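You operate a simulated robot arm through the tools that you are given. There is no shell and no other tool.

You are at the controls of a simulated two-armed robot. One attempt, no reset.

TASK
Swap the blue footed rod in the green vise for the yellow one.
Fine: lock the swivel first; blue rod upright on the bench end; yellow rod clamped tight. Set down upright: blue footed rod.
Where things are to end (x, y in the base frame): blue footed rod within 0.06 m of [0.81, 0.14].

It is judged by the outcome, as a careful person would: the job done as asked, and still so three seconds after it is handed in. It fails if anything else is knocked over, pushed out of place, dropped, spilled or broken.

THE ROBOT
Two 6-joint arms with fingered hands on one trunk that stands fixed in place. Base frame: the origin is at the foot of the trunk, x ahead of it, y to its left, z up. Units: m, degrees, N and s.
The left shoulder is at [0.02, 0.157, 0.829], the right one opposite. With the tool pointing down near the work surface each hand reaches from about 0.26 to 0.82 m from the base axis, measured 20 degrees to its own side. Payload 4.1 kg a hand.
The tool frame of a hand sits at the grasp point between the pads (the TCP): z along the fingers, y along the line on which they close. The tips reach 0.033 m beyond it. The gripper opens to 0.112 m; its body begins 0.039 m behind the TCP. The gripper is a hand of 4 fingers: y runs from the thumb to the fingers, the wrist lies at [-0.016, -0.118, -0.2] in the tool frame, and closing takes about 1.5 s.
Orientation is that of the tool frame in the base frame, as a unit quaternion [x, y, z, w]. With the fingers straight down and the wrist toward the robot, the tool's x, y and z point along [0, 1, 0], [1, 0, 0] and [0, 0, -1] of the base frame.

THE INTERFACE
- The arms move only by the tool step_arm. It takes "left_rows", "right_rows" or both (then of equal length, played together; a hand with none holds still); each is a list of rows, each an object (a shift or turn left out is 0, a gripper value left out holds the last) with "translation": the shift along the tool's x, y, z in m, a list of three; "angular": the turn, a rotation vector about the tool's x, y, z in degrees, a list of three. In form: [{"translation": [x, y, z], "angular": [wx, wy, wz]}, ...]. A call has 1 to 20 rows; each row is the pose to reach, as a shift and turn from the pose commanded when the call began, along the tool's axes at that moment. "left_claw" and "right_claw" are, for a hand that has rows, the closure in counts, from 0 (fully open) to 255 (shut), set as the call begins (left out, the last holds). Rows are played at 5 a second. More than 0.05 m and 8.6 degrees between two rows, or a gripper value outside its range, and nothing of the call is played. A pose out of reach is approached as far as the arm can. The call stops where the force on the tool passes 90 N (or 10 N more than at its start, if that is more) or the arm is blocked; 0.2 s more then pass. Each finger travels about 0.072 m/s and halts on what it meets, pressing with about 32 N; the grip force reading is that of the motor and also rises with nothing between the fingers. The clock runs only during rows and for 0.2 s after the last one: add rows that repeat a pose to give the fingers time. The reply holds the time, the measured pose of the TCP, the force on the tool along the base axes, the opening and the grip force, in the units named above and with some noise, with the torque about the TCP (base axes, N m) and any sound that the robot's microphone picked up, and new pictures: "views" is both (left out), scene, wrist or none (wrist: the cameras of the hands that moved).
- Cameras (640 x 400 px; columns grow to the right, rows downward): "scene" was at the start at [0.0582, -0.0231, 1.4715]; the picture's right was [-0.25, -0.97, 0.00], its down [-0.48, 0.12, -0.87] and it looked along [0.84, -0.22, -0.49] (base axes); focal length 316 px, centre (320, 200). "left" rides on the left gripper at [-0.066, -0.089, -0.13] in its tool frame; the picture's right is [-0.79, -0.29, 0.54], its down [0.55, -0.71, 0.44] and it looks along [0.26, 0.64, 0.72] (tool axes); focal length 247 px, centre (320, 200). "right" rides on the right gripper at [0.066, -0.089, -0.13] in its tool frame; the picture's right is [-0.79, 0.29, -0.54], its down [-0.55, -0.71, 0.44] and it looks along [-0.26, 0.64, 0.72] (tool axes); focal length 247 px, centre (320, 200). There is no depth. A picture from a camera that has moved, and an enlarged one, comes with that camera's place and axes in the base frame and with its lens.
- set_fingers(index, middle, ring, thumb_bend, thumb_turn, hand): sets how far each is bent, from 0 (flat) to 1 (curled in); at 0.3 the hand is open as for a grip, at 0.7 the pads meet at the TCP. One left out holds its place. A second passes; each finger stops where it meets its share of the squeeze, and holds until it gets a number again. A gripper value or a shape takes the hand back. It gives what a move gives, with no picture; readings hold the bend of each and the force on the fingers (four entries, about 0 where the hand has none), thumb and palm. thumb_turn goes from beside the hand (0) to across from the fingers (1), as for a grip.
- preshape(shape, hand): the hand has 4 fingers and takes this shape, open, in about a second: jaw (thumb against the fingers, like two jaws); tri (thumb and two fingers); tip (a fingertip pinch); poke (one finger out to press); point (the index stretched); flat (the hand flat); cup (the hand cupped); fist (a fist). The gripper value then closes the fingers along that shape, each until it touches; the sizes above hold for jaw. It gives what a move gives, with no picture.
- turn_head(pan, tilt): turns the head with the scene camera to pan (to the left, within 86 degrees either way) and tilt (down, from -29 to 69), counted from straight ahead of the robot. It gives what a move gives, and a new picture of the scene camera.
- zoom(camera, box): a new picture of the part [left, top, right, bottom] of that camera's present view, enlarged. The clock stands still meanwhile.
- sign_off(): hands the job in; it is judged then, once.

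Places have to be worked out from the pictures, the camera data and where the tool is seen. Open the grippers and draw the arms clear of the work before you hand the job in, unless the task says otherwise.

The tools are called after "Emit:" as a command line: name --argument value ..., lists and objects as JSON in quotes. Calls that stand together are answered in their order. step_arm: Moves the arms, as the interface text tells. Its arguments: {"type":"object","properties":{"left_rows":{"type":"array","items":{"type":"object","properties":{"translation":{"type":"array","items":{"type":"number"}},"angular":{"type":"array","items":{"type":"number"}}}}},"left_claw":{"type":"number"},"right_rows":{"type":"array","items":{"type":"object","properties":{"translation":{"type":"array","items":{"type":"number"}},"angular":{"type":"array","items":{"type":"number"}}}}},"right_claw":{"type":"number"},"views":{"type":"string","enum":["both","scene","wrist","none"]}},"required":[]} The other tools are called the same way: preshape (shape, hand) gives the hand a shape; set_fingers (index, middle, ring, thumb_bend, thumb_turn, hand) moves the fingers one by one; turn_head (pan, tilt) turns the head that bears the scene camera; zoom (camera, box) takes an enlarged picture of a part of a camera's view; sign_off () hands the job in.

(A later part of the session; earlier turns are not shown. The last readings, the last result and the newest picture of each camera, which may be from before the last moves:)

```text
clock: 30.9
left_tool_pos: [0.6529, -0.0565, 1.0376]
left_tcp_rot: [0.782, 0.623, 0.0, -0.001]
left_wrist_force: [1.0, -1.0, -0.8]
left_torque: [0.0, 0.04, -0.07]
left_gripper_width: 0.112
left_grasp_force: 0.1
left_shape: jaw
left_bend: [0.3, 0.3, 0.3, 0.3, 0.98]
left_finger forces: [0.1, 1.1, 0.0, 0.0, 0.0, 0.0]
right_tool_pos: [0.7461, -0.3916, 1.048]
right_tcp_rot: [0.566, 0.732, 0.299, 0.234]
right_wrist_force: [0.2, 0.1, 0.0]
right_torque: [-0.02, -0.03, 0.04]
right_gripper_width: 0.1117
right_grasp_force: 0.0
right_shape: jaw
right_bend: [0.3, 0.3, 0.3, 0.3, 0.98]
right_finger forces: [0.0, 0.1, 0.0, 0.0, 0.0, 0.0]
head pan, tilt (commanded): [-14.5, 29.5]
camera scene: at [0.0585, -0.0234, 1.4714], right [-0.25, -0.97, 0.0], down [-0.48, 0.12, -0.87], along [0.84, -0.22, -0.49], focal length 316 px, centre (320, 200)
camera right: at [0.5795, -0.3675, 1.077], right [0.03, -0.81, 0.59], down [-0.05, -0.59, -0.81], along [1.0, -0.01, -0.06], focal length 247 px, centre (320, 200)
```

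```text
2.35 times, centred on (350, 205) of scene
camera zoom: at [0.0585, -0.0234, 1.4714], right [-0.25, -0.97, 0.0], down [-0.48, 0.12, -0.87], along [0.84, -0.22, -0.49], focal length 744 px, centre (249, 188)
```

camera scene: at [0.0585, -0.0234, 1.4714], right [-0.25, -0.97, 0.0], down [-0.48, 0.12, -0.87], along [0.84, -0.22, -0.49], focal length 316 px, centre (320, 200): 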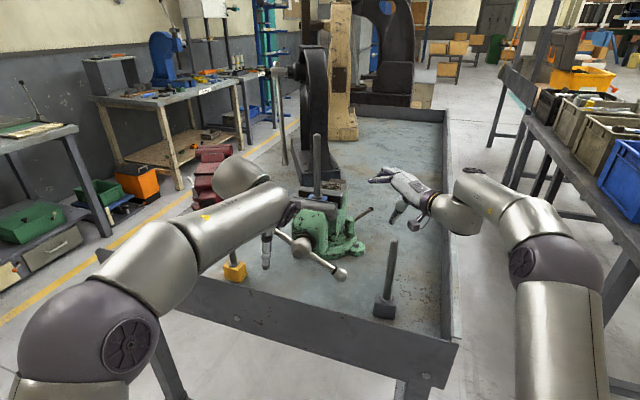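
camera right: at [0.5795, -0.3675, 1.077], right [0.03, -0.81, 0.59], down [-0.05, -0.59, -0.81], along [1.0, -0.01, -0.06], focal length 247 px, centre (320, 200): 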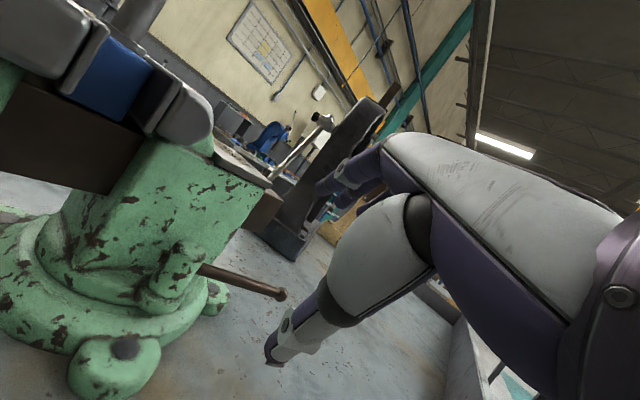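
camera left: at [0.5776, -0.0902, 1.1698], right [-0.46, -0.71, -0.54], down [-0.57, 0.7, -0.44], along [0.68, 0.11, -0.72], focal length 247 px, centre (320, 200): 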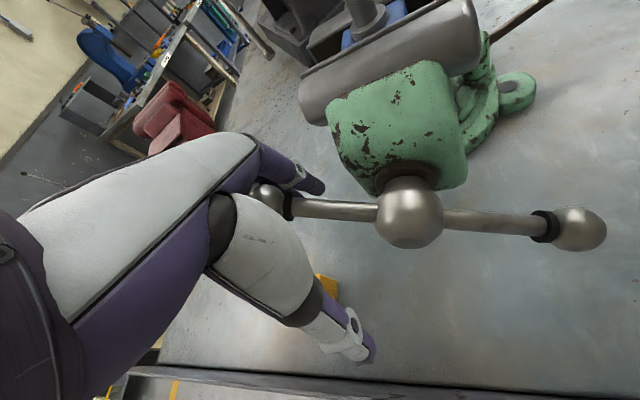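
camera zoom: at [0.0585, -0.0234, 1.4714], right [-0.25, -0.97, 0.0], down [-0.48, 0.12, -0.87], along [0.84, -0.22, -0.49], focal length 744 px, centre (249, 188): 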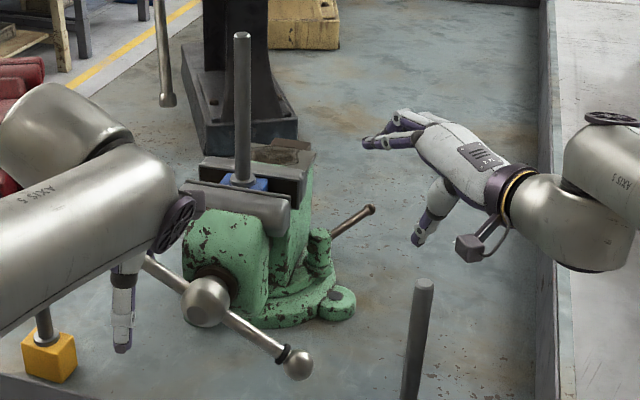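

The lever sits about 60° round from where it started and the vise is firm. Next is loosening: I bring the left hand onto ball A so it can be worked like a crank knob.

Emit:
step_arm --left_rows '[{"translation": [0.004, 0.012, -0.004], "angular": [-3.3, -0.26, 3]}, {"translation": [0.009, 0.024, -0.009], "angular": [-6.6, -0.52, 6]}, {"translation": [0.013, 0.036, -0.013], "angular": [-9.97, -0.78, 8.97]}, {"translation": [0.0175, 0.0472, -0.017], "angular": [-9.97, -0.78, 8.97]}, {"translation": [0.0175, 0.0472, -0.017], "angular": [-9.97, -0.78, 8.97]}]' --left_claw 0 --views "both"

Emit:
zoom --camera "left" --box '[220, 120, 480, 340]'

```text
clock: 32.1
left_tool_pos: [0.7011, -0.0497, 1.0569]
left_tcp_rot: [0.825, 0.558, 0.05, 0.071]
left_wrist_force: [0.8, -0.1, 0.3]
left_torque: [0.01, -0.01, -0.04]
left_gripper_width: 0.112
left_grasp_force: 0.0
left_shape: jaw
left_bend: [0.3, 0.3, 0.3, 0.3, 0.98]
left_finger forces: [0.0, 0.0, 0.0, 0.0, 0.1, 0.1]
right_tool_pos: [0.7462, -0.3903, 1.0478]
right_tcp_rot: [0.565, 0.733, 0.299, 0.233]
right_wrist_force: [-0.1, 0.3, 0.2]
right_torque: [-0.01, -0.02, 0.01]
right_gripper_width: 0.1119
right_grasp_force: 0.1
right_shape: jaw
right_bend: [0.3, 0.3, 0.3, 0.3, 0.98]
right_finger forces: [0.0, 0.1, 0.0, 0.0, 0.0, 0.1]
head pan, tilt (commanded): [-14.5, 29.5]
camera scene: at [0.0581, -0.0231, 1.4715], right [-0.25, -0.97, 0.0], down [-0.48, 0.12, -0.87], along [0.84, -0.22, -0.49], focal length 316 px, centre (320, 200)
camera left: at [0.5746, -0.0695, 1.1695], right [-0.47, -0.66, -0.58], down [-0.37, 0.75, -0.55], along [0.8, -0.04, -0.6], focal length 247 px, centre (320, 200)
```

scene: 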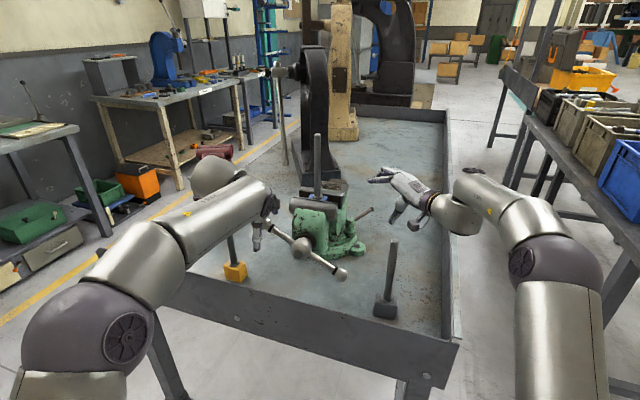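
left: 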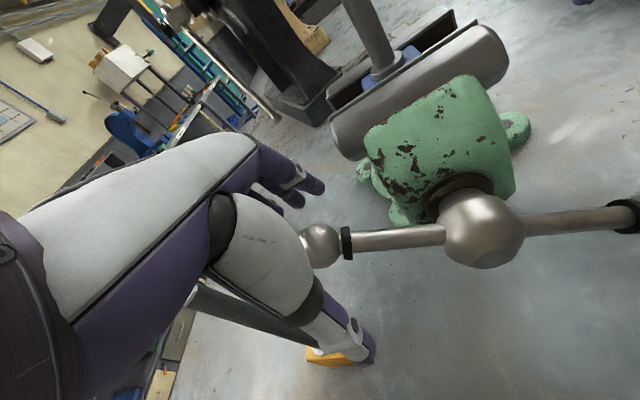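

```text
1.82 times, centred on (350, 230) of left
camera zoom: at [0.5746, -0.0695, 1.1695], right [-0.47, -0.66, -0.58], down [-0.37, 0.75, -0.55], along [0.8, -0.04, -0.6], focal length 449 px, centre (266, 146)
```

zoom: 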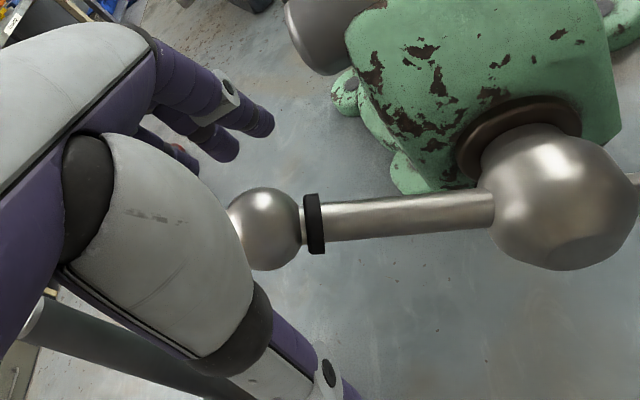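

Ball A is right at the TCP in the left camera. I close the left hand on it.

Emit:
step_arm --left_rows '[{"translation": [0, 0, 0]}, {"translation": [0, 0, 0]}, {"translation": [0, 0, 0]}, {"translation": [0, 0, 0]}, {"translation": [0, 0, 0]}, {"translation": [0, 0, 0]}, {"translation": [0, 0, 0]}]' --left_claw 255 --views "both"

Emit:
zoom --camera "left" --box '[220, 120, 480, 340]'

```text
clock: 33.7
left_tool_pos: [0.7, -0.0481, 1.055]
left_tcp_rot: [0.826, 0.558, 0.049, 0.07]
left_wrist_force: [-3.0, 1.1, -11.3]
left_torque: [0.0, 0.01, 0.0]
left_gripper_width: 0.016
left_grasp_force: 31.8
left_shape: jaw
left_bend: [0.75, 0.71, 0.7, 0.76, 1.0]
left_finger forces: [17.2, 5.8, 0.0, 0.1, 28.2, 0.0]
right_tool_pos: [0.7475, -0.3906, 1.0481]
right_tcp_rot: [0.565, 0.733, 0.299, 0.234]
right_wrist_force: [0.1, 0.9, 0.5]
right_torque: [0.03, -0.02, -0.03]
right_gripper_width: 0.112
right_grasp_force: 0.1
right_shape: jaw
right_bend: [0.3, 0.3, 0.3, 0.3, 0.98]
right_finger forces: [0.0, 0.0, 0.0, 0.0, 0.0, 0.0]
head pan, tilt (commanded): [-14.5, 29.5]
camera scene: at [0.0584, -0.023, 1.4714], right [-0.25, -0.97, 0.0], down [-0.48, 0.12, -0.87], along [0.84, -0.22, -0.49], focal length 316 px, centre (320, 200)
camera left: at [0.5748, -0.0696, 1.1683], right [-0.47, -0.66, -0.58], down [-0.38, 0.75, -0.55], along [0.8, -0.04, -0.6], focal length 247 px, centre (320, 200)
```

scene: 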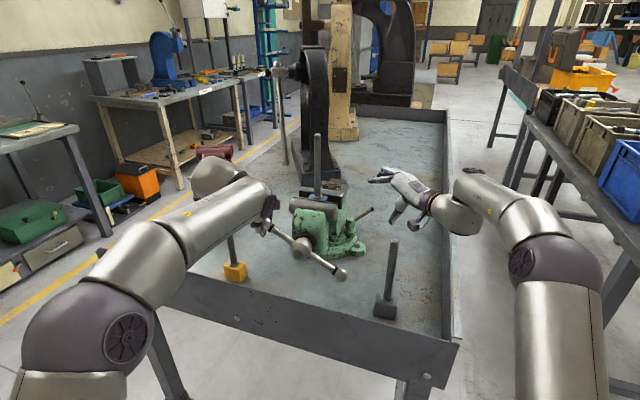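
left: 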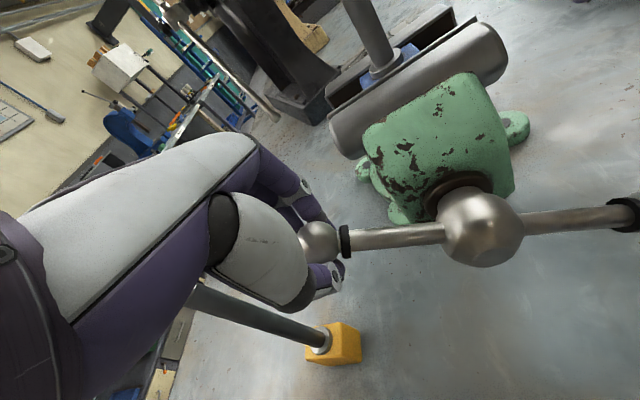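

```text
1.82 times, centred on (350, 230) of left
camera zoom: at [0.5748, -0.0696, 1.1683], right [-0.47, -0.66, -0.58], down [-0.38, 0.75, -0.55], along [0.8, -0.04, -0.6], focal length 449 px, centre (266, 146)
```

zoom: 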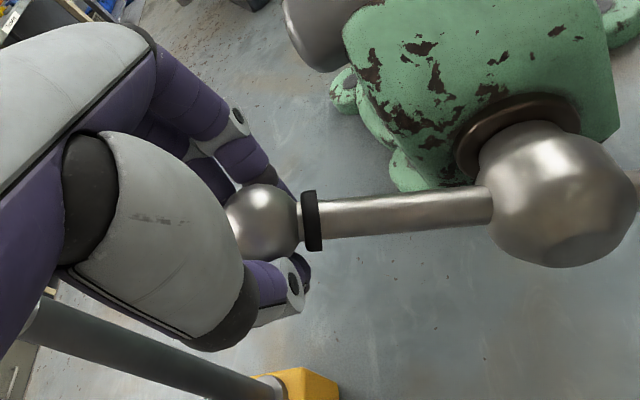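

The ball is held by thumb and two fingers and the yellow rod is untouched. I crank counter-clockwise to loosen: ball A goes left and down along its circle, first about 18°.

Emit:
step_arm --left_rows '[{"translation": [0.0033, -0.0005, 0.005]}, {"translation": [0.0065, -0.0009, 0.0101]}, {"translation": [0.0093, -0.0014, 0.0155]}, {"translation": [0.012, -0.0019, 0.0208]}, {"translation": [0.0141, -0.0026, 0.0264]}, {"translation": [0.0162, -0.0034, 0.032]}, {"translation": [0.0162, -0.0034, 0.032]}]' --left_claw 255 --views "both"

Emit:
zoom --camera "scene" --box '[210, 130, 370, 290]'

```text
clock: 35.3
left_tool_pos: [0.7094, -0.0348, 1.0228]
left_tcp_rot: [0.825, 0.558, 0.049, 0.071]
left_wrist_force: [-0.1, -0.7, 0.1]
left_torque: [0.02, -0.02, 0.0]
left_gripper_width: 0.0131
left_grasp_force: 31.8
left_shape: jaw
left_bend: [0.75, 0.72, 0.7, 0.82, 1.0]
left_finger forces: [0.1, 0.0, 0.0, 0.1, 0.0, 0.0]
right_tool_pos: [0.7468, -0.3896, 1.0475]
right_tcp_rot: [0.565, 0.733, 0.3, 0.233]
right_wrist_force: [-0.5, 0.5, -0.3]
right_torque: [0.0, 0.01, -0.01]
right_gripper_width: 0.1122
right_grasp_force: 0.1
right_shape: jaw
right_bend: [0.3, 0.3, 0.3, 0.3, 0.98]
right_finger forces: [0.0, 0.0, 0.0, 0.0, 0.0, 0.0]
head pan, tilt (commanded): [-14.5, 29.5]
camera scene: at [0.0581, -0.0231, 1.4715], right [-0.25, -0.97, 0.0], down [-0.48, 0.12, -0.87], along [0.84, -0.22, -0.49], focal length 316 px, centre (320, 200)
camera left: at [0.5837, -0.0553, 1.1364], right [-0.47, -0.66, -0.58], down [-0.37, 0.75, -0.55], along [0.8, -0.04, -0.6], focal length 247 px, centre (320, 200)
```

scene: 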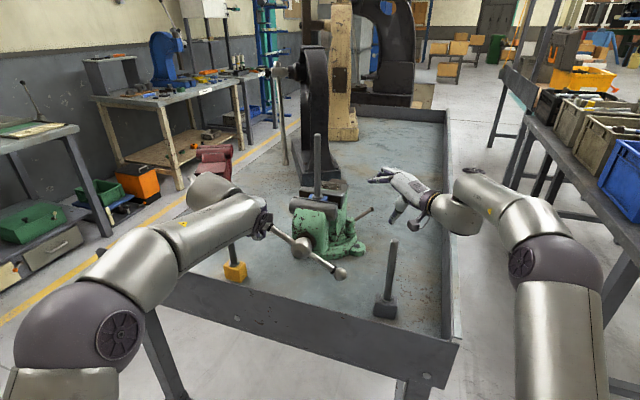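
left: 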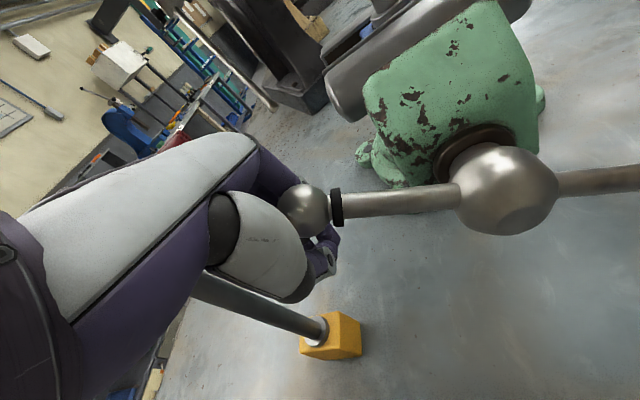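

```text
2.50 times, centred on (290, 210) of scene
camera zoom: at [0.0581, -0.0231, 1.4715], right [-0.25, -0.97, 0.0], down [-0.48, 0.12, -0.87], along [0.84, -0.22, -0.49], focal length 791 px, centre (395, 175)
```

zoom: 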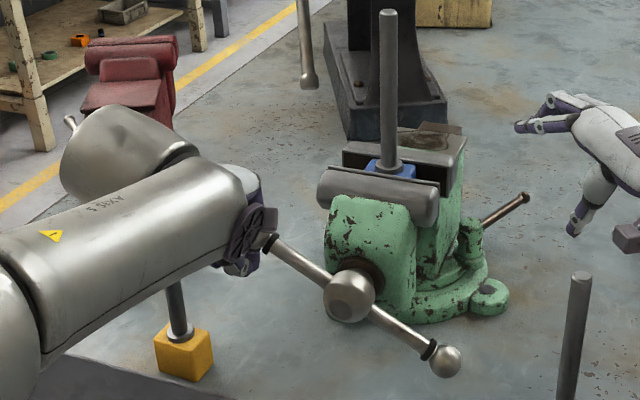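

The ball slipped above the closed fingers and the handle hardly moved, so it is tight. The ball is now caged against the palm, so I press straight down with the palm for real leverage.

Emit:
step_arm --left_rows '[{"translation": [0, -0.001, 0.006]}, {"translation": [0, -0.002, 0.012]}, {"translation": [0, -0.003, 0.018]}, {"translation": [0.001, -0.004, 0.024]}, {"translation": [0.001, -0.005, 0.03]}, {"translation": [0.002, -0.006, 0.036]}]' --left_claw 255 --views "both"

Emit:
zoom --camera "scene" --box '[210, 130, 370, 290]'

```text
clock: 36.7
left_tool_pos: [0.7102, -0.0315, 0.9858]
left_tcp_rot: [0.825, 0.559, 0.048, 0.069]
left_wrist_force: [0.2, 0.3, -0.5]
left_torque: [-0.04, 0.01, 0.02]
left_gripper_width: 0.0131
left_grasp_force: 31.9
left_shape: jaw
left_bend: [0.75, 0.72, 0.7, 0.82, 1.0]
left_finger forces: [0.0, 0.0, 0.0, 0.0, 0.1, 0.4]
right_tool_pos: [0.7468, -0.3907, 1.0486]
right_tcp_rot: [0.566, 0.732, 0.298, 0.234]
right_wrist_force: [-0.4, -0.4, -0.4]
right_torque: [0.01, 0.01, 0.05]
right_gripper_width: 0.112
right_grasp_force: 0.0
right_shape: jaw
right_bend: [0.3, 0.3, 0.3, 0.3, 0.98]
right_finger forces: [0.0, 0.1, 0.0, 0.1, 0.1, 0.0]
head pan, tilt (commanded): [-14.5, 29.5]
camera scene: at [0.0581, -0.023, 1.4715], right [-0.25, -0.97, 0.0], down [-0.48, 0.12, -0.87], along [0.84, -0.22, -0.49], focal length 316 px, centre (320, 200)
camera left: at [0.5846, -0.0527, 1.0989], right [-0.47, -0.66, -0.58], down [-0.38, 0.75, -0.55], along [0.8, -0.04, -0.6], focal length 247 px, centre (320, 200)
```

scene: 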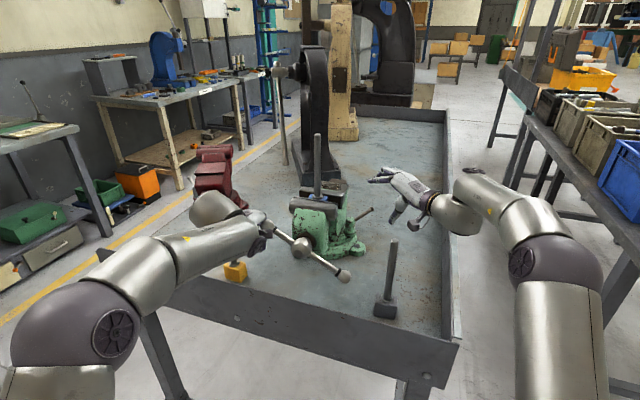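
left: 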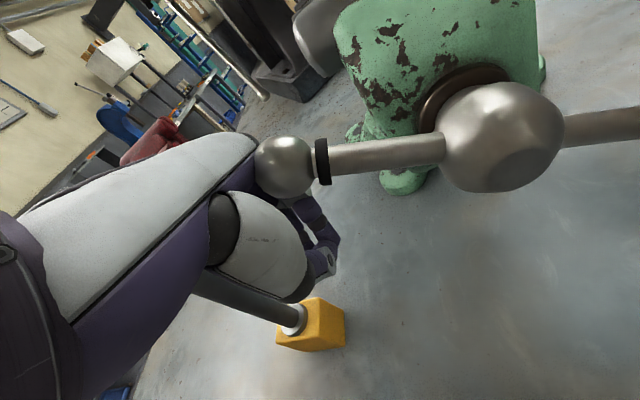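

```text
2.50 times, centred on (290, 210) of scene
camera zoom: at [0.0581, -0.023, 1.4715], right [-0.25, -0.97, 0.0], down [-0.48, 0.12, -0.87], along [0.84, -0.22, -0.49], focal length 791 px, centre (395, 175)
```

zoom: 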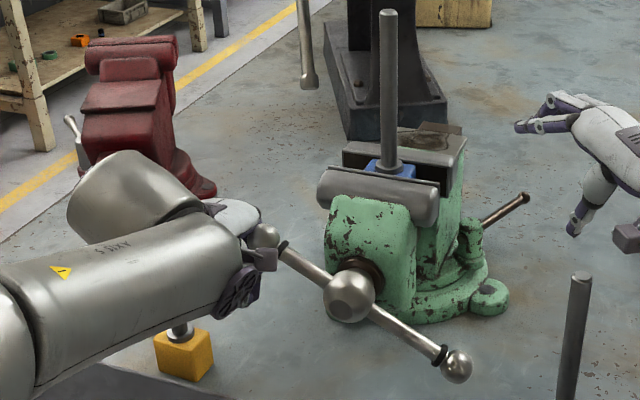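

The hand slid past the left side of the ball, and the pictures show the T-bar moved about 13 mm through the boss without turning. It is a sliding tommy bar. I move slightly left and lift straight up to clear the ball, then re-plan the grip.

Emit:
step_arm --left_rows '[{"translation": [0.01, 0, 0]}, {"translation": [0.01, 0.007, -0.04]}, {"translation": [0.01, 0.014, -0.08]}, {"translation": [0.01, 0.021, -0.118]}, {"translation": [-0.01, 0.021, -0.14]}]' --left_claw 255 --views "both"

Emit:
zoom --camera "scene" --box '[210, 130, 370, 290]'

```text
clock: 37.9
left_tool_pos: [0.702, -0.0413, 1.1297]
left_tcp_rot: [0.826, 0.558, 0.049, 0.071]
left_wrist_force: [-0.7, 0.6, 0.8]
left_torque: [-0.07, 0.02, 0.04]
left_gripper_width: 0.0134
left_grasp_force: 32.0
left_shape: jaw
left_bend: [0.75, 0.72, 0.7, 0.82, 1.0]
left_finger forces: [0.0, 0.0, 0.0, 0.0, 0.0, 0.0]
right_tool_pos: [0.7467, -0.3884, 1.0485]
right_tcp_rot: [0.565, 0.732, 0.299, 0.233]
right_wrist_force: [0.3, -0.2, 0.2]
right_torque: [0.0, 0.01, 0.0]
right_gripper_width: 0.112
right_grasp_force: 0.0
right_shape: jaw
right_bend: [0.3, 0.3, 0.3, 0.3, 0.98]
right_finger forces: [0.1, 0.0, 0.1, 0.0, 0.0, 0.1]
head pan, tilt (commanded): [-14.5, 29.5]
camera scene: at [0.058, -0.0227, 1.4715], right [-0.25, -0.97, 0.0], down [-0.48, 0.12, -0.87], along [0.84, -0.22, -0.49], focal length 316 px, centre (320, 200)
camera left: at [0.5769, -0.0613, 1.2423], right [-0.47, -0.66, -0.58], down [-0.37, 0.75, -0.55], along [0.8, -0.04, -0.6], focal length 247 px, centre (320, 200)
```

scene: 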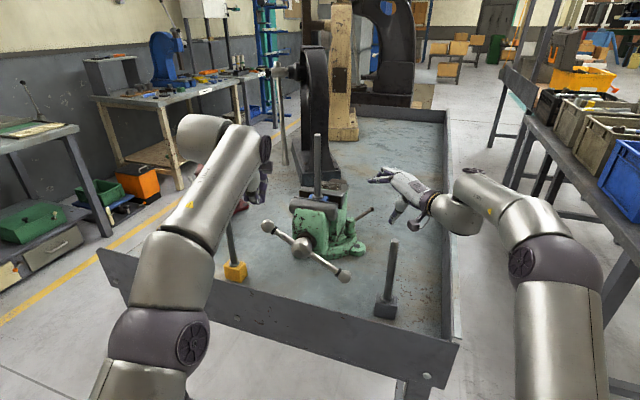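
left: 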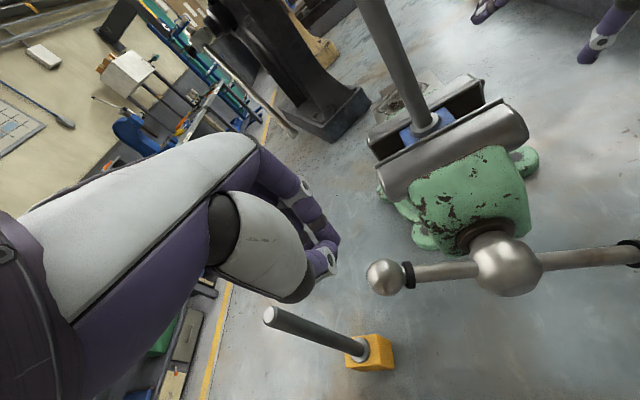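

```text
2.50 times, centred on (290, 210) of scene
camera zoom: at [0.058, -0.0227, 1.4715], right [-0.25, -0.97, 0.0], down [-0.48, 0.12, -0.87], along [0.84, -0.22, -0.49], focal length 791 px, centre (395, 175)
```

zoom: 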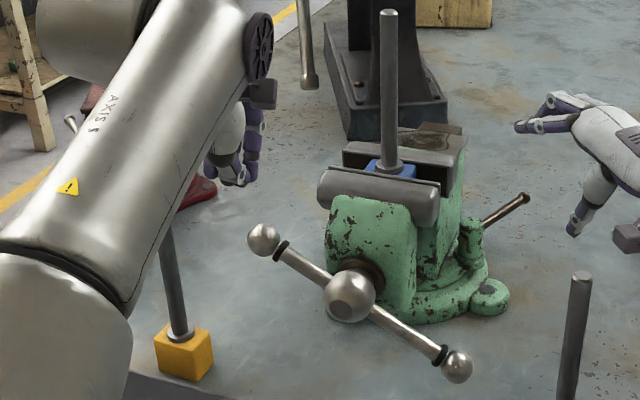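

The yellow rod and vise are undisturbed. To turn the bar without sliding it, the push must be square to the bar. I tilt the left hand about the screw axis so the palm faces the bar from the upper right.

Emit:
step_arm --left_rows '[{"translation": [-0.0158, -0.003, 0.0], "angular": [1.43, 7.04, 2.16]}, {"translation": [-0.0317, -0.006, 0.0], "angular": [2.86, 14.08, 4.32]}, {"translation": [-0.0475, -0.009, 0.004], "angular": [4.29, 21.12, 6.48]}, {"translation": [-0.0634, -0.012, 0.008], "angular": [5.72, 28.16, 8.64]}, {"translation": [-0.0792, -0.0147, 0.0114], "angular": [7.15, 35.2, 10.8]}, {"translation": [-0.0792, -0.0147, 0.0114], "angular": [7.15, 35.2, 10.8]}]' --left_claw 85 --views "both"

Emit:
zoom --camera "scene" --box '[210, 130, 370, 290]'

```text
clock: 39.3
left_tool_pos: [0.6571, -0.1056, 1.1122]
left_tcp_rot: [0.823, 0.476, 0.268, -0.154]
left_wrist_force: [0.3, -0.6, -0.6]
left_torque: [0.0, 0.0, -0.03]
left_gripper_width: 0.0746
left_grasp_force: 0.2
left_shape: jaw
left_bend: [0.74, 0.38, 0.35, 0.62, 1.0]
left_finger forces: [0.0, 0.0, 0.1, 0.1, 0.0, 0.0]
left hand out of reach, approached as far as the arm can: row 2, 3, 4, 5, 6
right_tool_pos: [0.7476, -0.3892, 1.0485]
right_tcp_rot: [0.566, 0.733, 0.299, 0.233]
right_wrist_force: [0.6, 0.7, -0.9]
right_torque: [0.01, 0.01, 0.0]
right_gripper_width: 0.112
right_grasp_force: 0.0
right_shape: jaw
right_bend: [0.3, 0.3, 0.3, 0.3, 0.98]
right_finger forces: [0.0, 0.1, 0.0, 0.0, 0.1, 0.1]
head pan, tilt (commanded): [-14.5, 29.5]
camera scene: at [0.0584, -0.0233, 1.4714], right [-0.25, -0.97, 0.0], down [-0.48, 0.12, -0.87], along [0.84, -0.22, -0.49], focal length 316 px, centre (320, 200)
camera left: at [0.5164, -0.1747, 1.1788], right [-0.41, -0.14, -0.9], down [-0.27, 0.96, -0.03], along [0.87, 0.23, -0.43], focal length 247 px, centre (320, 200)
```

scene: 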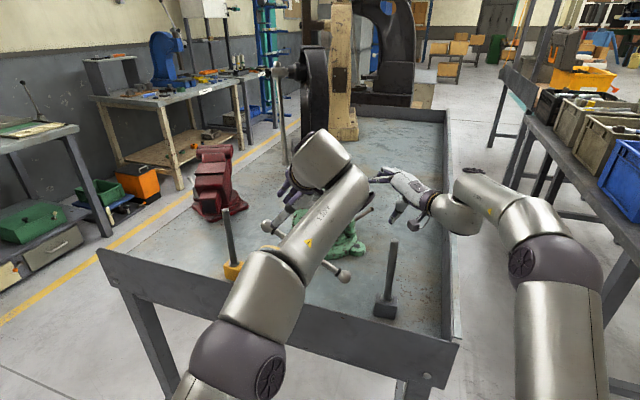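
left: 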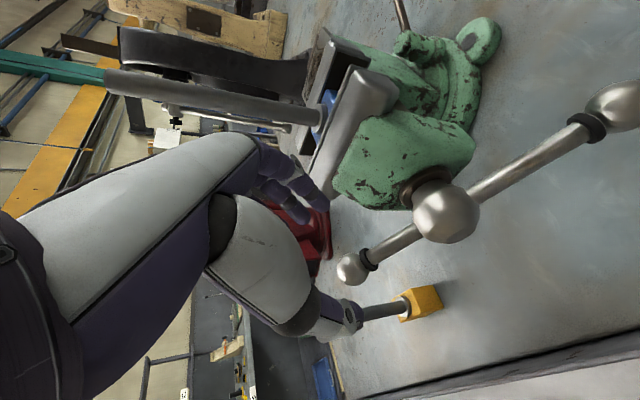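

```text
2.50 times, centred on (290, 210) of scene
camera zoom: at [0.0584, -0.0233, 1.4714], right [-0.25, -0.97, 0.0], down [-0.48, 0.12, -0.87], along [0.84, -0.22, -0.49], focal length 791 px, centre (395, 175)
```

zoom: 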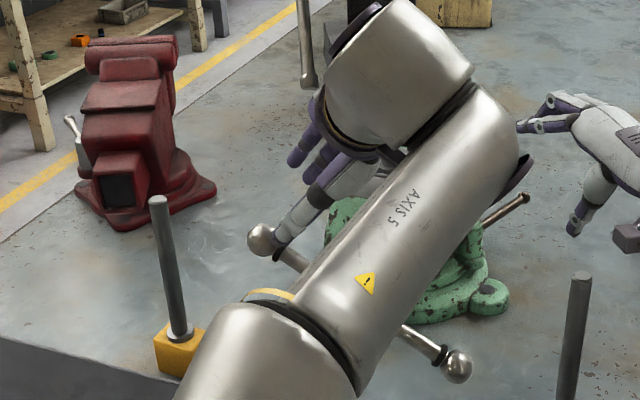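

The tilted orientation is reached and the blue rod is clear. Ball A is about 0.10 m ahead along the palm direction, so I advance toward it, keeping the ball between thumb and fingers.

Emit:
step_arm --left_rows '[{"translation": [-0.002, 0.002, 0.025]}, {"translation": [-0.004, 0.004, 0.05]}, {"translation": [-0.005, 0.005, 0.07]}, {"translation": [-0.005, 0.005, 0.085]}, {"translation": [-0.005, 0.005, 0.085]}]' --left_claw 85 --views "both"

Emit:
zoom --camera "scene" --box '[210, 130, 370, 290]'

```text
clock: 40.5
left_tool_pos: [0.6852, -0.0654, 1.0403]
left_tcp_rot: [0.822, 0.478, 0.267, -0.157]
left_wrist_force: [3.5, 14.1, 4.8]
left_torque: [-0.45, -0.1, 0.62]
left_gripper_width: 0.0736
left_grasp_force: 0.0
left_shape: jaw
left_bend: [0.74, 0.38, 0.35, 0.62, 1.0]
left_finger forces: [15.6, 0.0, 0.0, 0.0, 0.0, 0.0]
right_tool_pos: [0.7473, -0.3894, 1.0487]
right_tcp_rot: [0.565, 0.733, 0.298, 0.234]
right_wrist_force: [0.4, -0.6, -0.1]
right_torque: [0.03, 0.01, -0.03]
right_gripper_width: 0.1121
right_grasp_force: 0.0
right_shape: jaw
right_bend: [0.3, 0.3, 0.3, 0.3, 0.98]
right_finger forces: [0.1, 0.0, 0.0, 0.1, 0.1, 0.0]
head pan, tilt (commanded): [-14.5, 29.5]
camera scene: at [0.0582, -0.0224, 1.4715], right [-0.25, -0.97, 0.0], down [-0.48, 0.12, -0.87], along [0.84, -0.22, -0.49], focal length 316 px, centre (320, 200)
camera left: at [0.5452, -0.1352, 1.1061], right [-0.41, -0.14, -0.9], down [-0.27, 0.96, -0.03], along [0.87, 0.23, -0.43], focal length 247 px, centre (320, 200)
```

scene: 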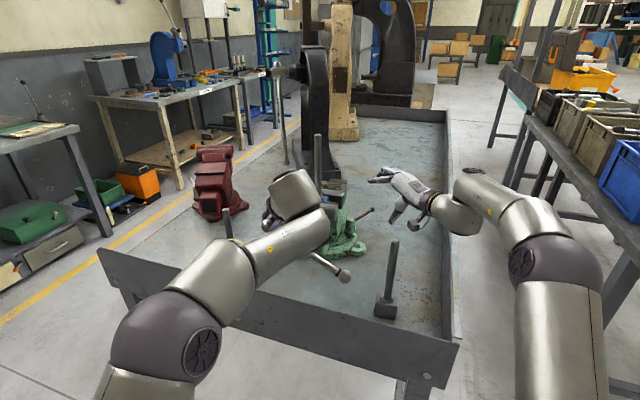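
left: 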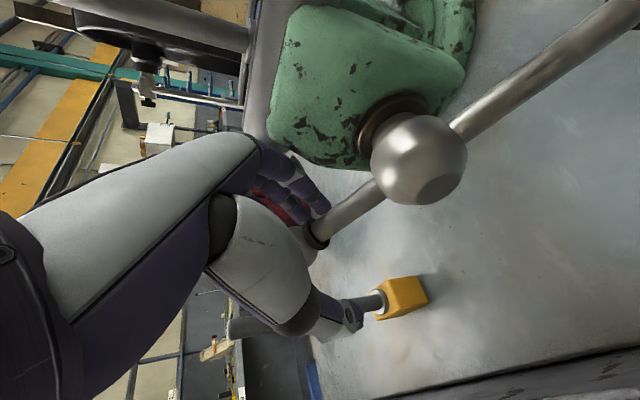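

```text
2.50 times, centred on (290, 210) of scene
camera zoom: at [0.0582, -0.0224, 1.4715], right [-0.25, -0.97, 0.0], down [-0.48, 0.12, -0.87], along [0.84, -0.22, -0.49], focal length 791 px, centre (395, 175)
```

zoom: 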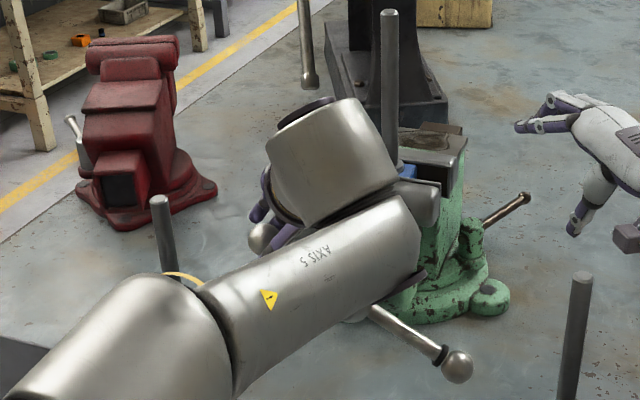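

The index finger is curled ahead of the others and is touching the ball. I back off 30 mm and set the fingers evenly so the ball can reach the palm.

Emit:
step_arm --left_rows '[{"translation": [0, 0, -0.015]}, {"translation": [0, 0, -0.03]}, {"translation": [0, 0, -0.03]}]' --views "none"

Emit:
set_fingers --hand "left" --index 0.42 --middle 0.42 --ring 0.42 --thumb_bend 0.42 --thumb_turn 1.0

Emit:
zoom --camera "left" --box '[160, 60, 560, 360]'

```text
clock: 41.3
left_tool_pos: [0.6747, -0.0839, 1.0632]
left_tcp_rot: [0.823, 0.476, 0.268, -0.156]
left_wrist_force: [-3.6, 5.7, 3.0]
left_torque: [-0.01, -0.06, 0.11]
left_gripper_width: 0.0716
left_grasp_force: 0.1
left_shape: jaw
left_bend: [0.75, 0.38, 0.35, 0.62, 1.0]
left_finger forces: [6.7, 0.1, 0.1, 0.0, 0.1, 0.0]
right_tool_pos: [0.7459, -0.3911, 1.0492]
right_tcp_rot: [0.566, 0.732, 0.299, 0.234]
right_wrist_force: [0.0, 0.1, 1.1]
right_torque: [0.01, 0.01, -0.02]
right_gripper_width: 0.1118
right_grasp_force: 0.1
right_shape: jaw
right_bend: [0.3, 0.3, 0.3, 0.3, 0.98]
right_finger forces: [0.0, 0.0, 0.0, 0.0, 0.1, 0.1]
head pan, tilt (commanded): [-14.5, 29.5]
```

```text
clock: 42.3
left_tool_pos: [0.6762, -0.0834, 1.064]
left_tcp_rot: [0.823, 0.477, 0.267, -0.156]
left_wrist_force: [0.1, -0.5, -0.1]
left_torque: [0.03, 0.01, -0.02]
left_gripper_width: 0.0792
left_grasp_force: 0.0
left_shape: fingers
left_bend: [0.42, 0.42, 0.42, 0.42, 0.99]
left_finger forces: [0.0, 0.0, 0.1, 0.1, 0.0, 0.0]
right_tool_pos: [0.7474, -0.39, 1.0488]
right_tcp_rot: [0.565, 0.733, 0.298, 0.234]
right_wrist_force: [0.0, -0.7, -0.2]
right_torque: [0.0, 0.02, 0.0]
right_gripper_width: 0.1119
right_grasp_force: 0.2
right_shape: jaw
right_bend: [0.3, 0.3, 0.3, 0.3, 0.98]
right_finger forces: [0.0, 0.1, 0.0, 0.0, 0.1, 0.0]
head pan, tilt (commanded): [-14.5, 29.5]
```

```text
1.33 times, centred on (360, 210) of left
camera zoom: at [0.5352, -0.1517, 1.1301], right [-0.41, -0.14, -0.9], down [-0.27, 0.96, -0.03], along [0.87, 0.23, -0.43], focal length 329 px, centre (267, 187)
```

zoom: 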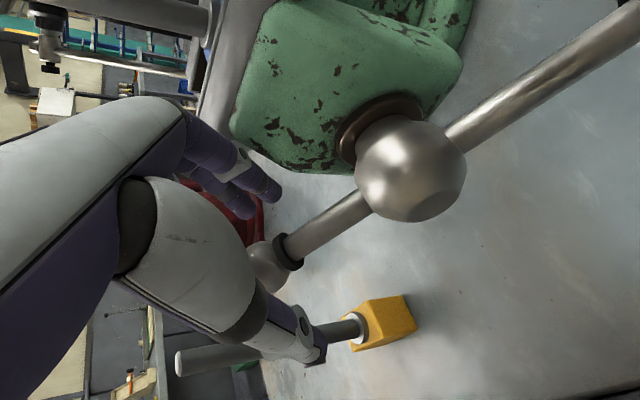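

The ball is centred between the fingers, about 23 mm beyond the TCP. I advance until the palm meets it and keep pushing square to the bar.

Emit:
step_arm --left_rows '[{"translation": [0.002, 0, 0.015]}, {"translation": [0.004, 0, 0.03]}, {"translation": [0.004, 0, 0.04]}, {"translation": [0.004, 0, 0.046]}, {"translation": [0.004, 0, 0.052]}, {"translation": [0.004, 0, 0.058]}, {"translation": [0.004, 0, 0.064]}, {"translation": [0.004, 0, 0.07]}]' --views "both"

Emit:
zoom --camera "scene" --box '[210, 130, 370, 290]'

```text
clock: 44.1
left_tool_pos: [0.6977, -0.0455, 1.0098]
left_tcp_rot: [0.822, 0.477, 0.268, -0.157]
left_wrist_force: [-0.8, -0.3, 1.1]
left_torque: [0.04, 0.0, 0.0]
left_gripper_width: 0.0794
left_grasp_force: 0.1
left_shape: fingers
left_bend: [0.42, 0.42, 0.42, 0.42, 0.99]
left_finger forces: [0.1, 0.1, 0.0, 0.0, 0.1, 0.1]
right_tool_pos: [0.7476, -0.3899, 1.048]
right_tcp_rot: [0.565, 0.732, 0.299, 0.233]
right_wrist_force: [-0.2, 0.9, 0.6]
right_torque: [-0.01, 0.0, 0.0]
right_gripper_width: 0.1118
right_grasp_force: 0.0
right_shape: jaw
right_bend: [0.3, 0.3, 0.3, 0.3, 0.98]
right_finger forces: [0.1, 0.0, 0.0, 0.0, 0.0, 0.0]
head pan, tilt (commanded): [-14.5, 29.5]
camera scene: at [0.0581, -0.0231, 1.4715], right [-0.25, -0.97, 0.0], down [-0.48, 0.12, -0.87], along [0.84, -0.22, -0.49], focal length 316 px, centre (320, 200)
camera left: at [0.5568, -0.1143, 1.0762], right [-0.41, -0.14, -0.9], down [-0.27, 0.96, -0.03], along [0.87, 0.23, -0.43], focal length 247 px, centre (320, 200)
```

scene: 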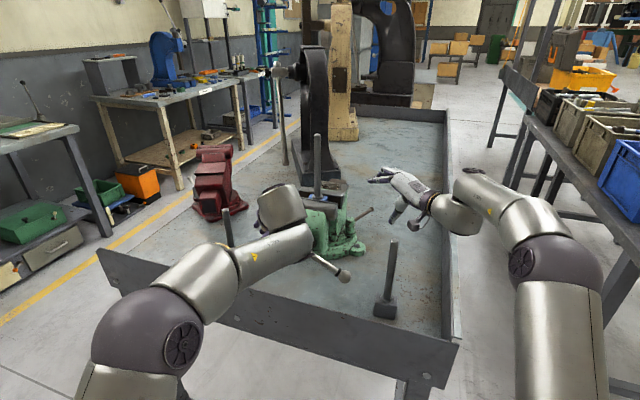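
left: 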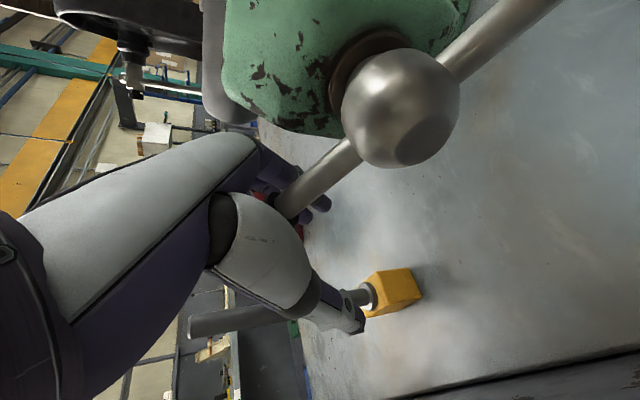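

```text
2.50 times, centred on (290, 210) of scene
camera zoom: at [0.0581, -0.0231, 1.4715], right [-0.25, -0.97, 0.0], down [-0.48, 0.12, -0.87], along [0.84, -0.22, -0.49], focal length 791 px, centre (395, 175)
```

zoom: 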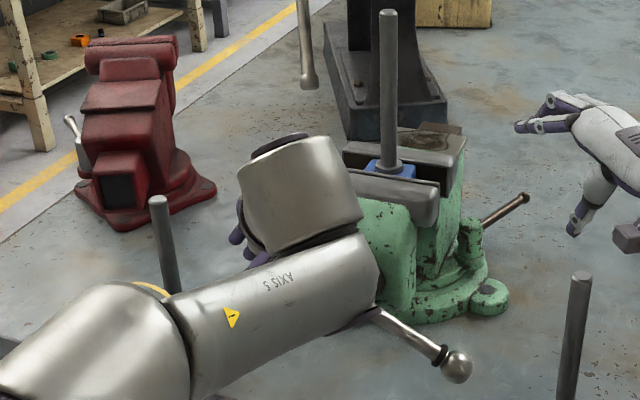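

There is no contact yet and the ball is inside the grip. I continue the square push.

Emit:
step_arm --left_rows '[{"translation": [0, 0, 0.006]}, {"translation": [0, 0, 0.012]}, {"translation": [0, 0, 0.018]}, {"translation": [0, 0, 0.024]}, {"translation": [0, 0, 0.03]}, {"translation": [0, 0, 0.036]}]' --views "both"

Emit:
zoom --camera "scene" --box '[210, 130, 370, 290]'

```text
clock: 45.5
left_tool_pos: [0.7081, -0.0266, 0.9804]
left_tcp_rot: [0.823, 0.477, 0.268, -0.156]
left_wrist_force: [7.1, -11.5, 7.1]
left_torque: [0.39, 0.45, 0.25]
left_gripper_width: 0.0794
left_grasp_force: 7.4
left_shape: fingers
left_bend: [0.42, 0.42, 0.42, 0.42, 0.99]
left_finger forces: [0.1, 0.0, 0.0, 0.1, 0.0, 14.9]
right_tool_pos: [0.7465, -0.3901, 1.0486]
right_tcp_rot: [0.565, 0.733, 0.299, 0.234]
right_wrist_force: [-1.0, -0.4, 0.6]
right_torque: [0.02, -0.01, -0.03]
right_gripper_width: 0.1118
right_grasp_force: 0.0
right_shape: jaw
right_bend: [0.3, 0.3, 0.3, 0.3, 0.98]
right_finger forces: [0.1, 0.0, 0.1, 0.1, 0.0, 0.1]
head pan, tilt (commanded): [-14.5, 29.5]
camera scene: at [0.0582, -0.0236, 1.4714], right [-0.25, -0.97, 0.0], down [-0.48, 0.12, -0.87], along [0.84, -0.22, -0.49], focal length 316 px, centre (320, 200)
camera left: at [0.567, -0.0952, 1.047], right [-0.41, -0.14, -0.9], down [-0.27, 0.96, -0.03], along [0.87, 0.23, -0.43], focal length 247 px, centre (320, 200)
```

scene: 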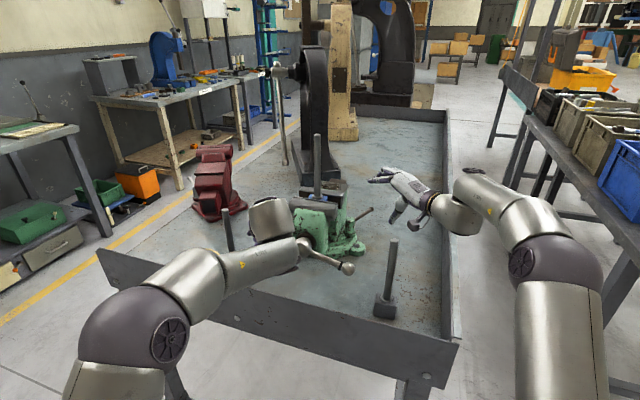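
left: 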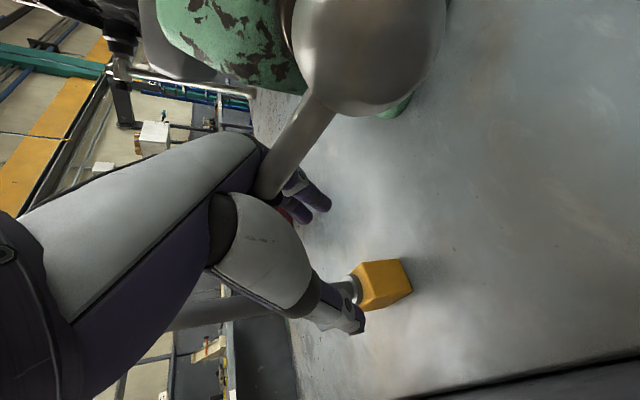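

```text
2.50 times, centred on (290, 210) of scene
camera zoom: at [0.0582, -0.0236, 1.4714], right [-0.25, -0.97, 0.0], down [-0.48, 0.12, -0.87], along [0.84, -0.22, -0.49], focal length 791 px, centre (395, 175)
```

zoom: 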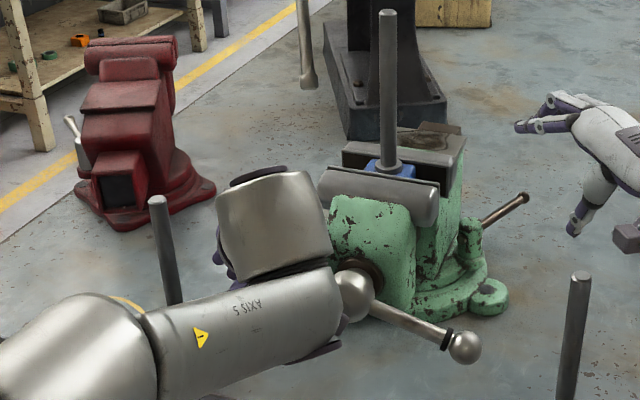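

The handle is turning: ball B rose and the palm holds about 15 N, so bar end A is at roughly 164°. I follow the arc, rotating the hand with the bar to keep the push square.

Emit:
step_arm --left_rows '[{"translation": [-0.006, 0, 0.0037], "angular": [0, -8, 0]}, {"translation": [-0.009, 0, 0.0064], "angular": [0, -16, 0]}, {"translation": [-0.0135, 0, 0.0104], "angular": [0, -24, 0]}, {"translation": [-0.0217, 0, 0.0163], "angular": [0, -31, 0]}, {"translation": [-0.032, 0, 0.0224], "angular": [0, -38, 0]}, {"translation": [-0.043, 0, 0.0275], "angular": [0, -45, 0]}, {"translation": [-0.0543, 0, 0.0314], "angular": [0, -52, 0]}]' --views "both"

Emit:
zoom --camera "scene" --box '[210, 130, 370, 290]'

```text
clock: 47.1
left_tool_pos: [0.6955, -0.0484, 0.9229]
left_tcp_rot: [0.857, 0.496, -0.121, 0.068]
left_wrist_force: [-0.2, 0.8, 1.4]
left_torque: [-0.03, 0.0, -0.01]
left_gripper_width: 0.0795
left_grasp_force: 0.7
left_shape: fingers
left_bend: [0.42, 0.42, 0.42, 0.42, 0.99]
left_finger forces: [0.1, 0.0, 0.0, 0.1, 0.0, 0.9]
right_tool_pos: [0.746, -0.3908, 1.0486]
right_tcp_rot: [0.565, 0.733, 0.299, 0.233]
right_wrist_force: [-0.8, -0.6, 0.9]
right_torque: [0.02, 0.02, 0.0]
right_gripper_width: 0.1121
right_grasp_force: 0.1
right_shape: jaw
right_bend: [0.3, 0.3, 0.3, 0.3, 0.98]
right_finger forces: [0.1, 0.0, 0.0, 0.0, 0.0, 0.0]
head pan, tilt (commanded): [-14.5, 29.5]
camera scene: at [0.058, -0.0231, 1.4715], right [-0.25, -0.97, 0.0], down [-0.48, 0.12, -0.87], along [0.84, -0.22, -0.49], focal length 316 px, centre (320, 200)
camera left: at [0.6056, -0.028, 1.0665], right [-0.7, -0.65, -0.3], down [-0.41, 0.71, -0.57], along [0.58, -0.28, -0.77], focal length 247 px, centre (320, 200)
```

scene: 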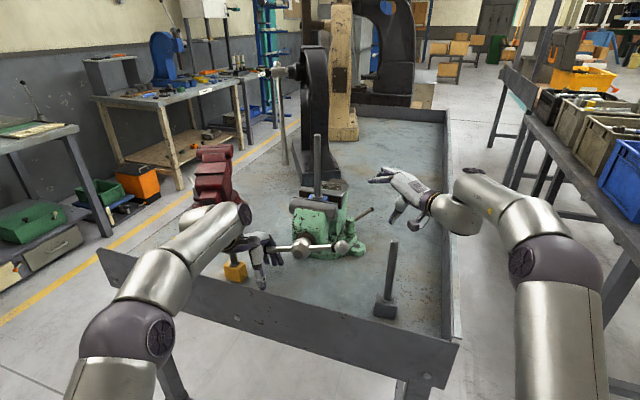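
left: 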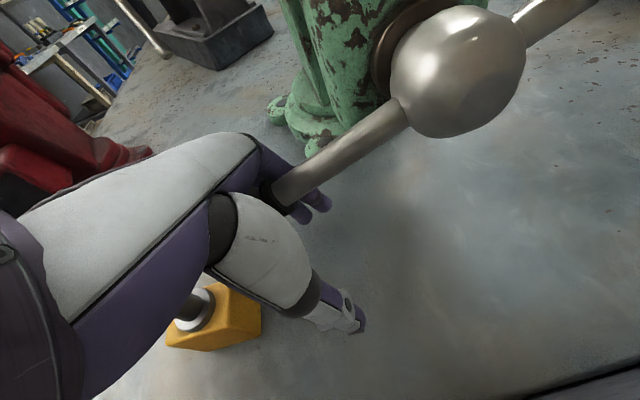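

```text
2.50 times, centred on (290, 210) of scene
camera zoom: at [0.058, -0.0231, 1.4715], right [-0.25, -0.97, 0.0], down [-0.48, 0.12, -0.87], along [0.84, -0.22, -0.49], focal length 791 px, centre (395, 175)
```

zoom: 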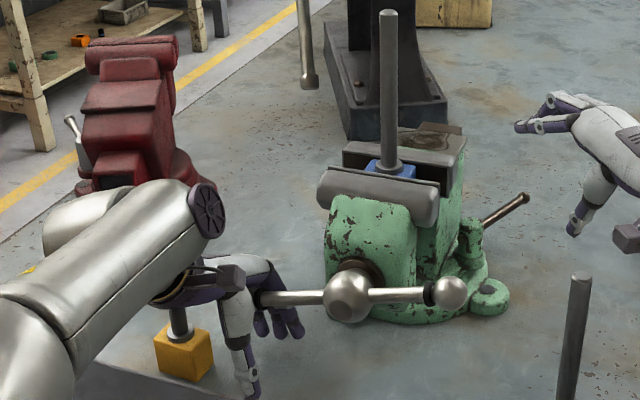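

The handle has turned about 45–50° and it went easily after the first push. I withdraw the left hand upward from end A, then check the jaws.

Emit:
step_arm --left_rows '[{"translation": [0, 0, -0.04]}, {"translation": [0, 0, -0.08]}, {"translation": [-0.01, 0, -0.12]}, {"translation": [-0.03, 0, -0.15]}, {"translation": [-0.03, 0, -0.15]}]' --views "both"

Emit:
zoom --camera "scene" --box '[220, 130, 380, 290]'

Emit:
zoom --camera "right" --box '[0, 0, 260, 180]'

```text
clock: 48.3
left_tool_pos: [0.6788, -0.0276, 1.06]
left_tcp_rot: [0.857, 0.497, -0.12, 0.068]
left_wrist_force: [0.1, -0.1, 0.0]
left_torque: [0.01, -0.01, 0.01]
left_gripper_width: 0.0796
left_grasp_force: 0.0
left_shape: fingers
left_bend: [0.42, 0.42, 0.42, 0.42, 0.99]
left_finger forces: [0.1, 0.0, 0.1, 0.0, 0.1, 0.0]
left hand out of reach, approached as far as the arm can: row 2, 3, 4, 5
right_tool_pos: [0.7472, -0.3905, 1.0491]
right_tcp_rot: [0.565, 0.732, 0.3, 0.233]
right_wrist_force: [0.4, -0.3, 0.2]
right_torque: [-0.03, 0.05, 0.01]
right_gripper_width: 0.112
right_grasp_force: 0.0
right_shape: jaw
right_bend: [0.3, 0.3, 0.3, 0.3, 0.98]
right_finger forces: [0.0, 0.0, 0.0, 0.1, 0.0, 0.0]
head pan, tilt (commanded): [-14.5, 29.5]
camera scene: at [0.0582, -0.0231, 1.4715], right [-0.25, -0.97, 0.0], down [-0.48, 0.12, -0.87], along [0.84, -0.22, -0.49], focal length 316 px, centre (320, 200)
camera left: at [0.5882, -0.008, 1.2028], right [-0.7, -0.65, -0.3], down [-0.41, 0.71, -0.57], along [0.58, -0.27, -0.77], focal length 247 px, centre (320, 200)
```

scene: 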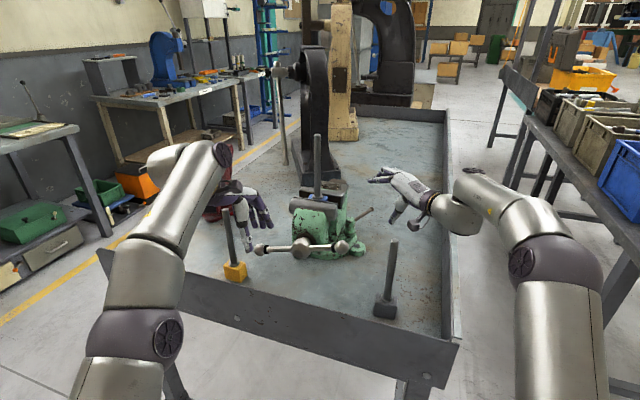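
left: 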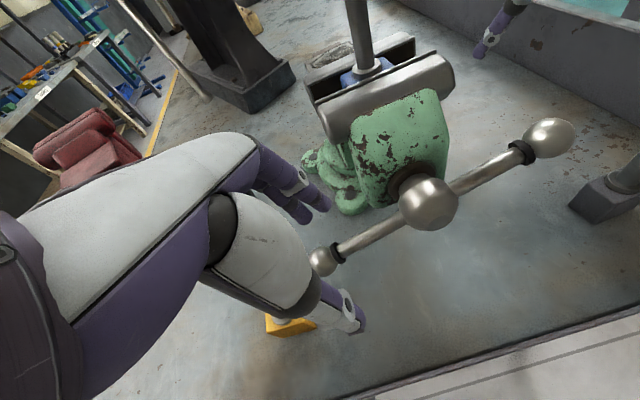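

```text
2.50 times, centred on (300, 210) of scene
camera zoom: at [0.0582, -0.0231, 1.4715], right [-0.25, -0.97, 0.0], down [-0.48, 0.12, -0.87], along [0.84, -0.22, -0.49], focal length 791 px, centre (370, 175)
```

zoom: 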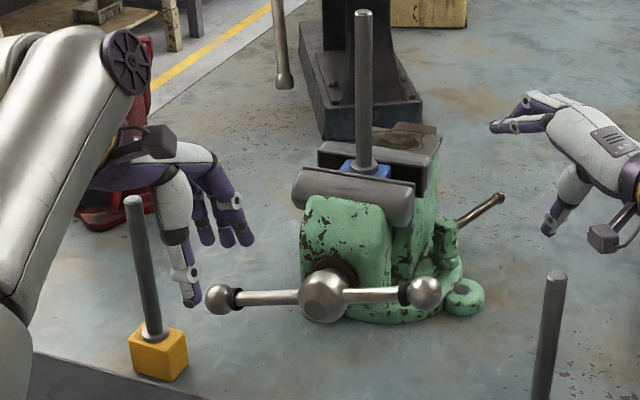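

```text
2.22 times, centred on (130, 90) of right
camera zoom: at [0.58, -0.3662, 1.077], right [0.03, -0.81, 0.59], down [-0.05, -0.59, -0.81], along [1.0, -0.01, -0.06], focal length 549 px, centre (742, 444)
```

zoom: 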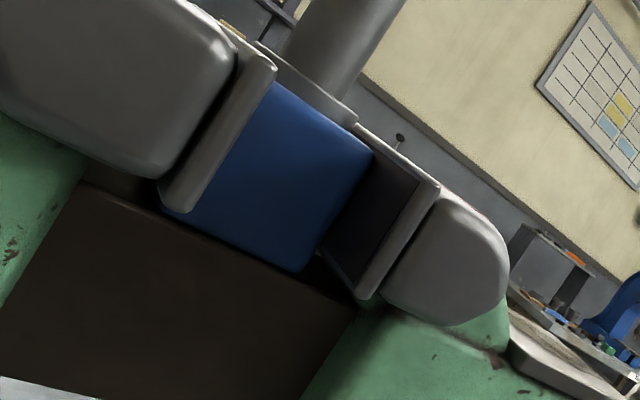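

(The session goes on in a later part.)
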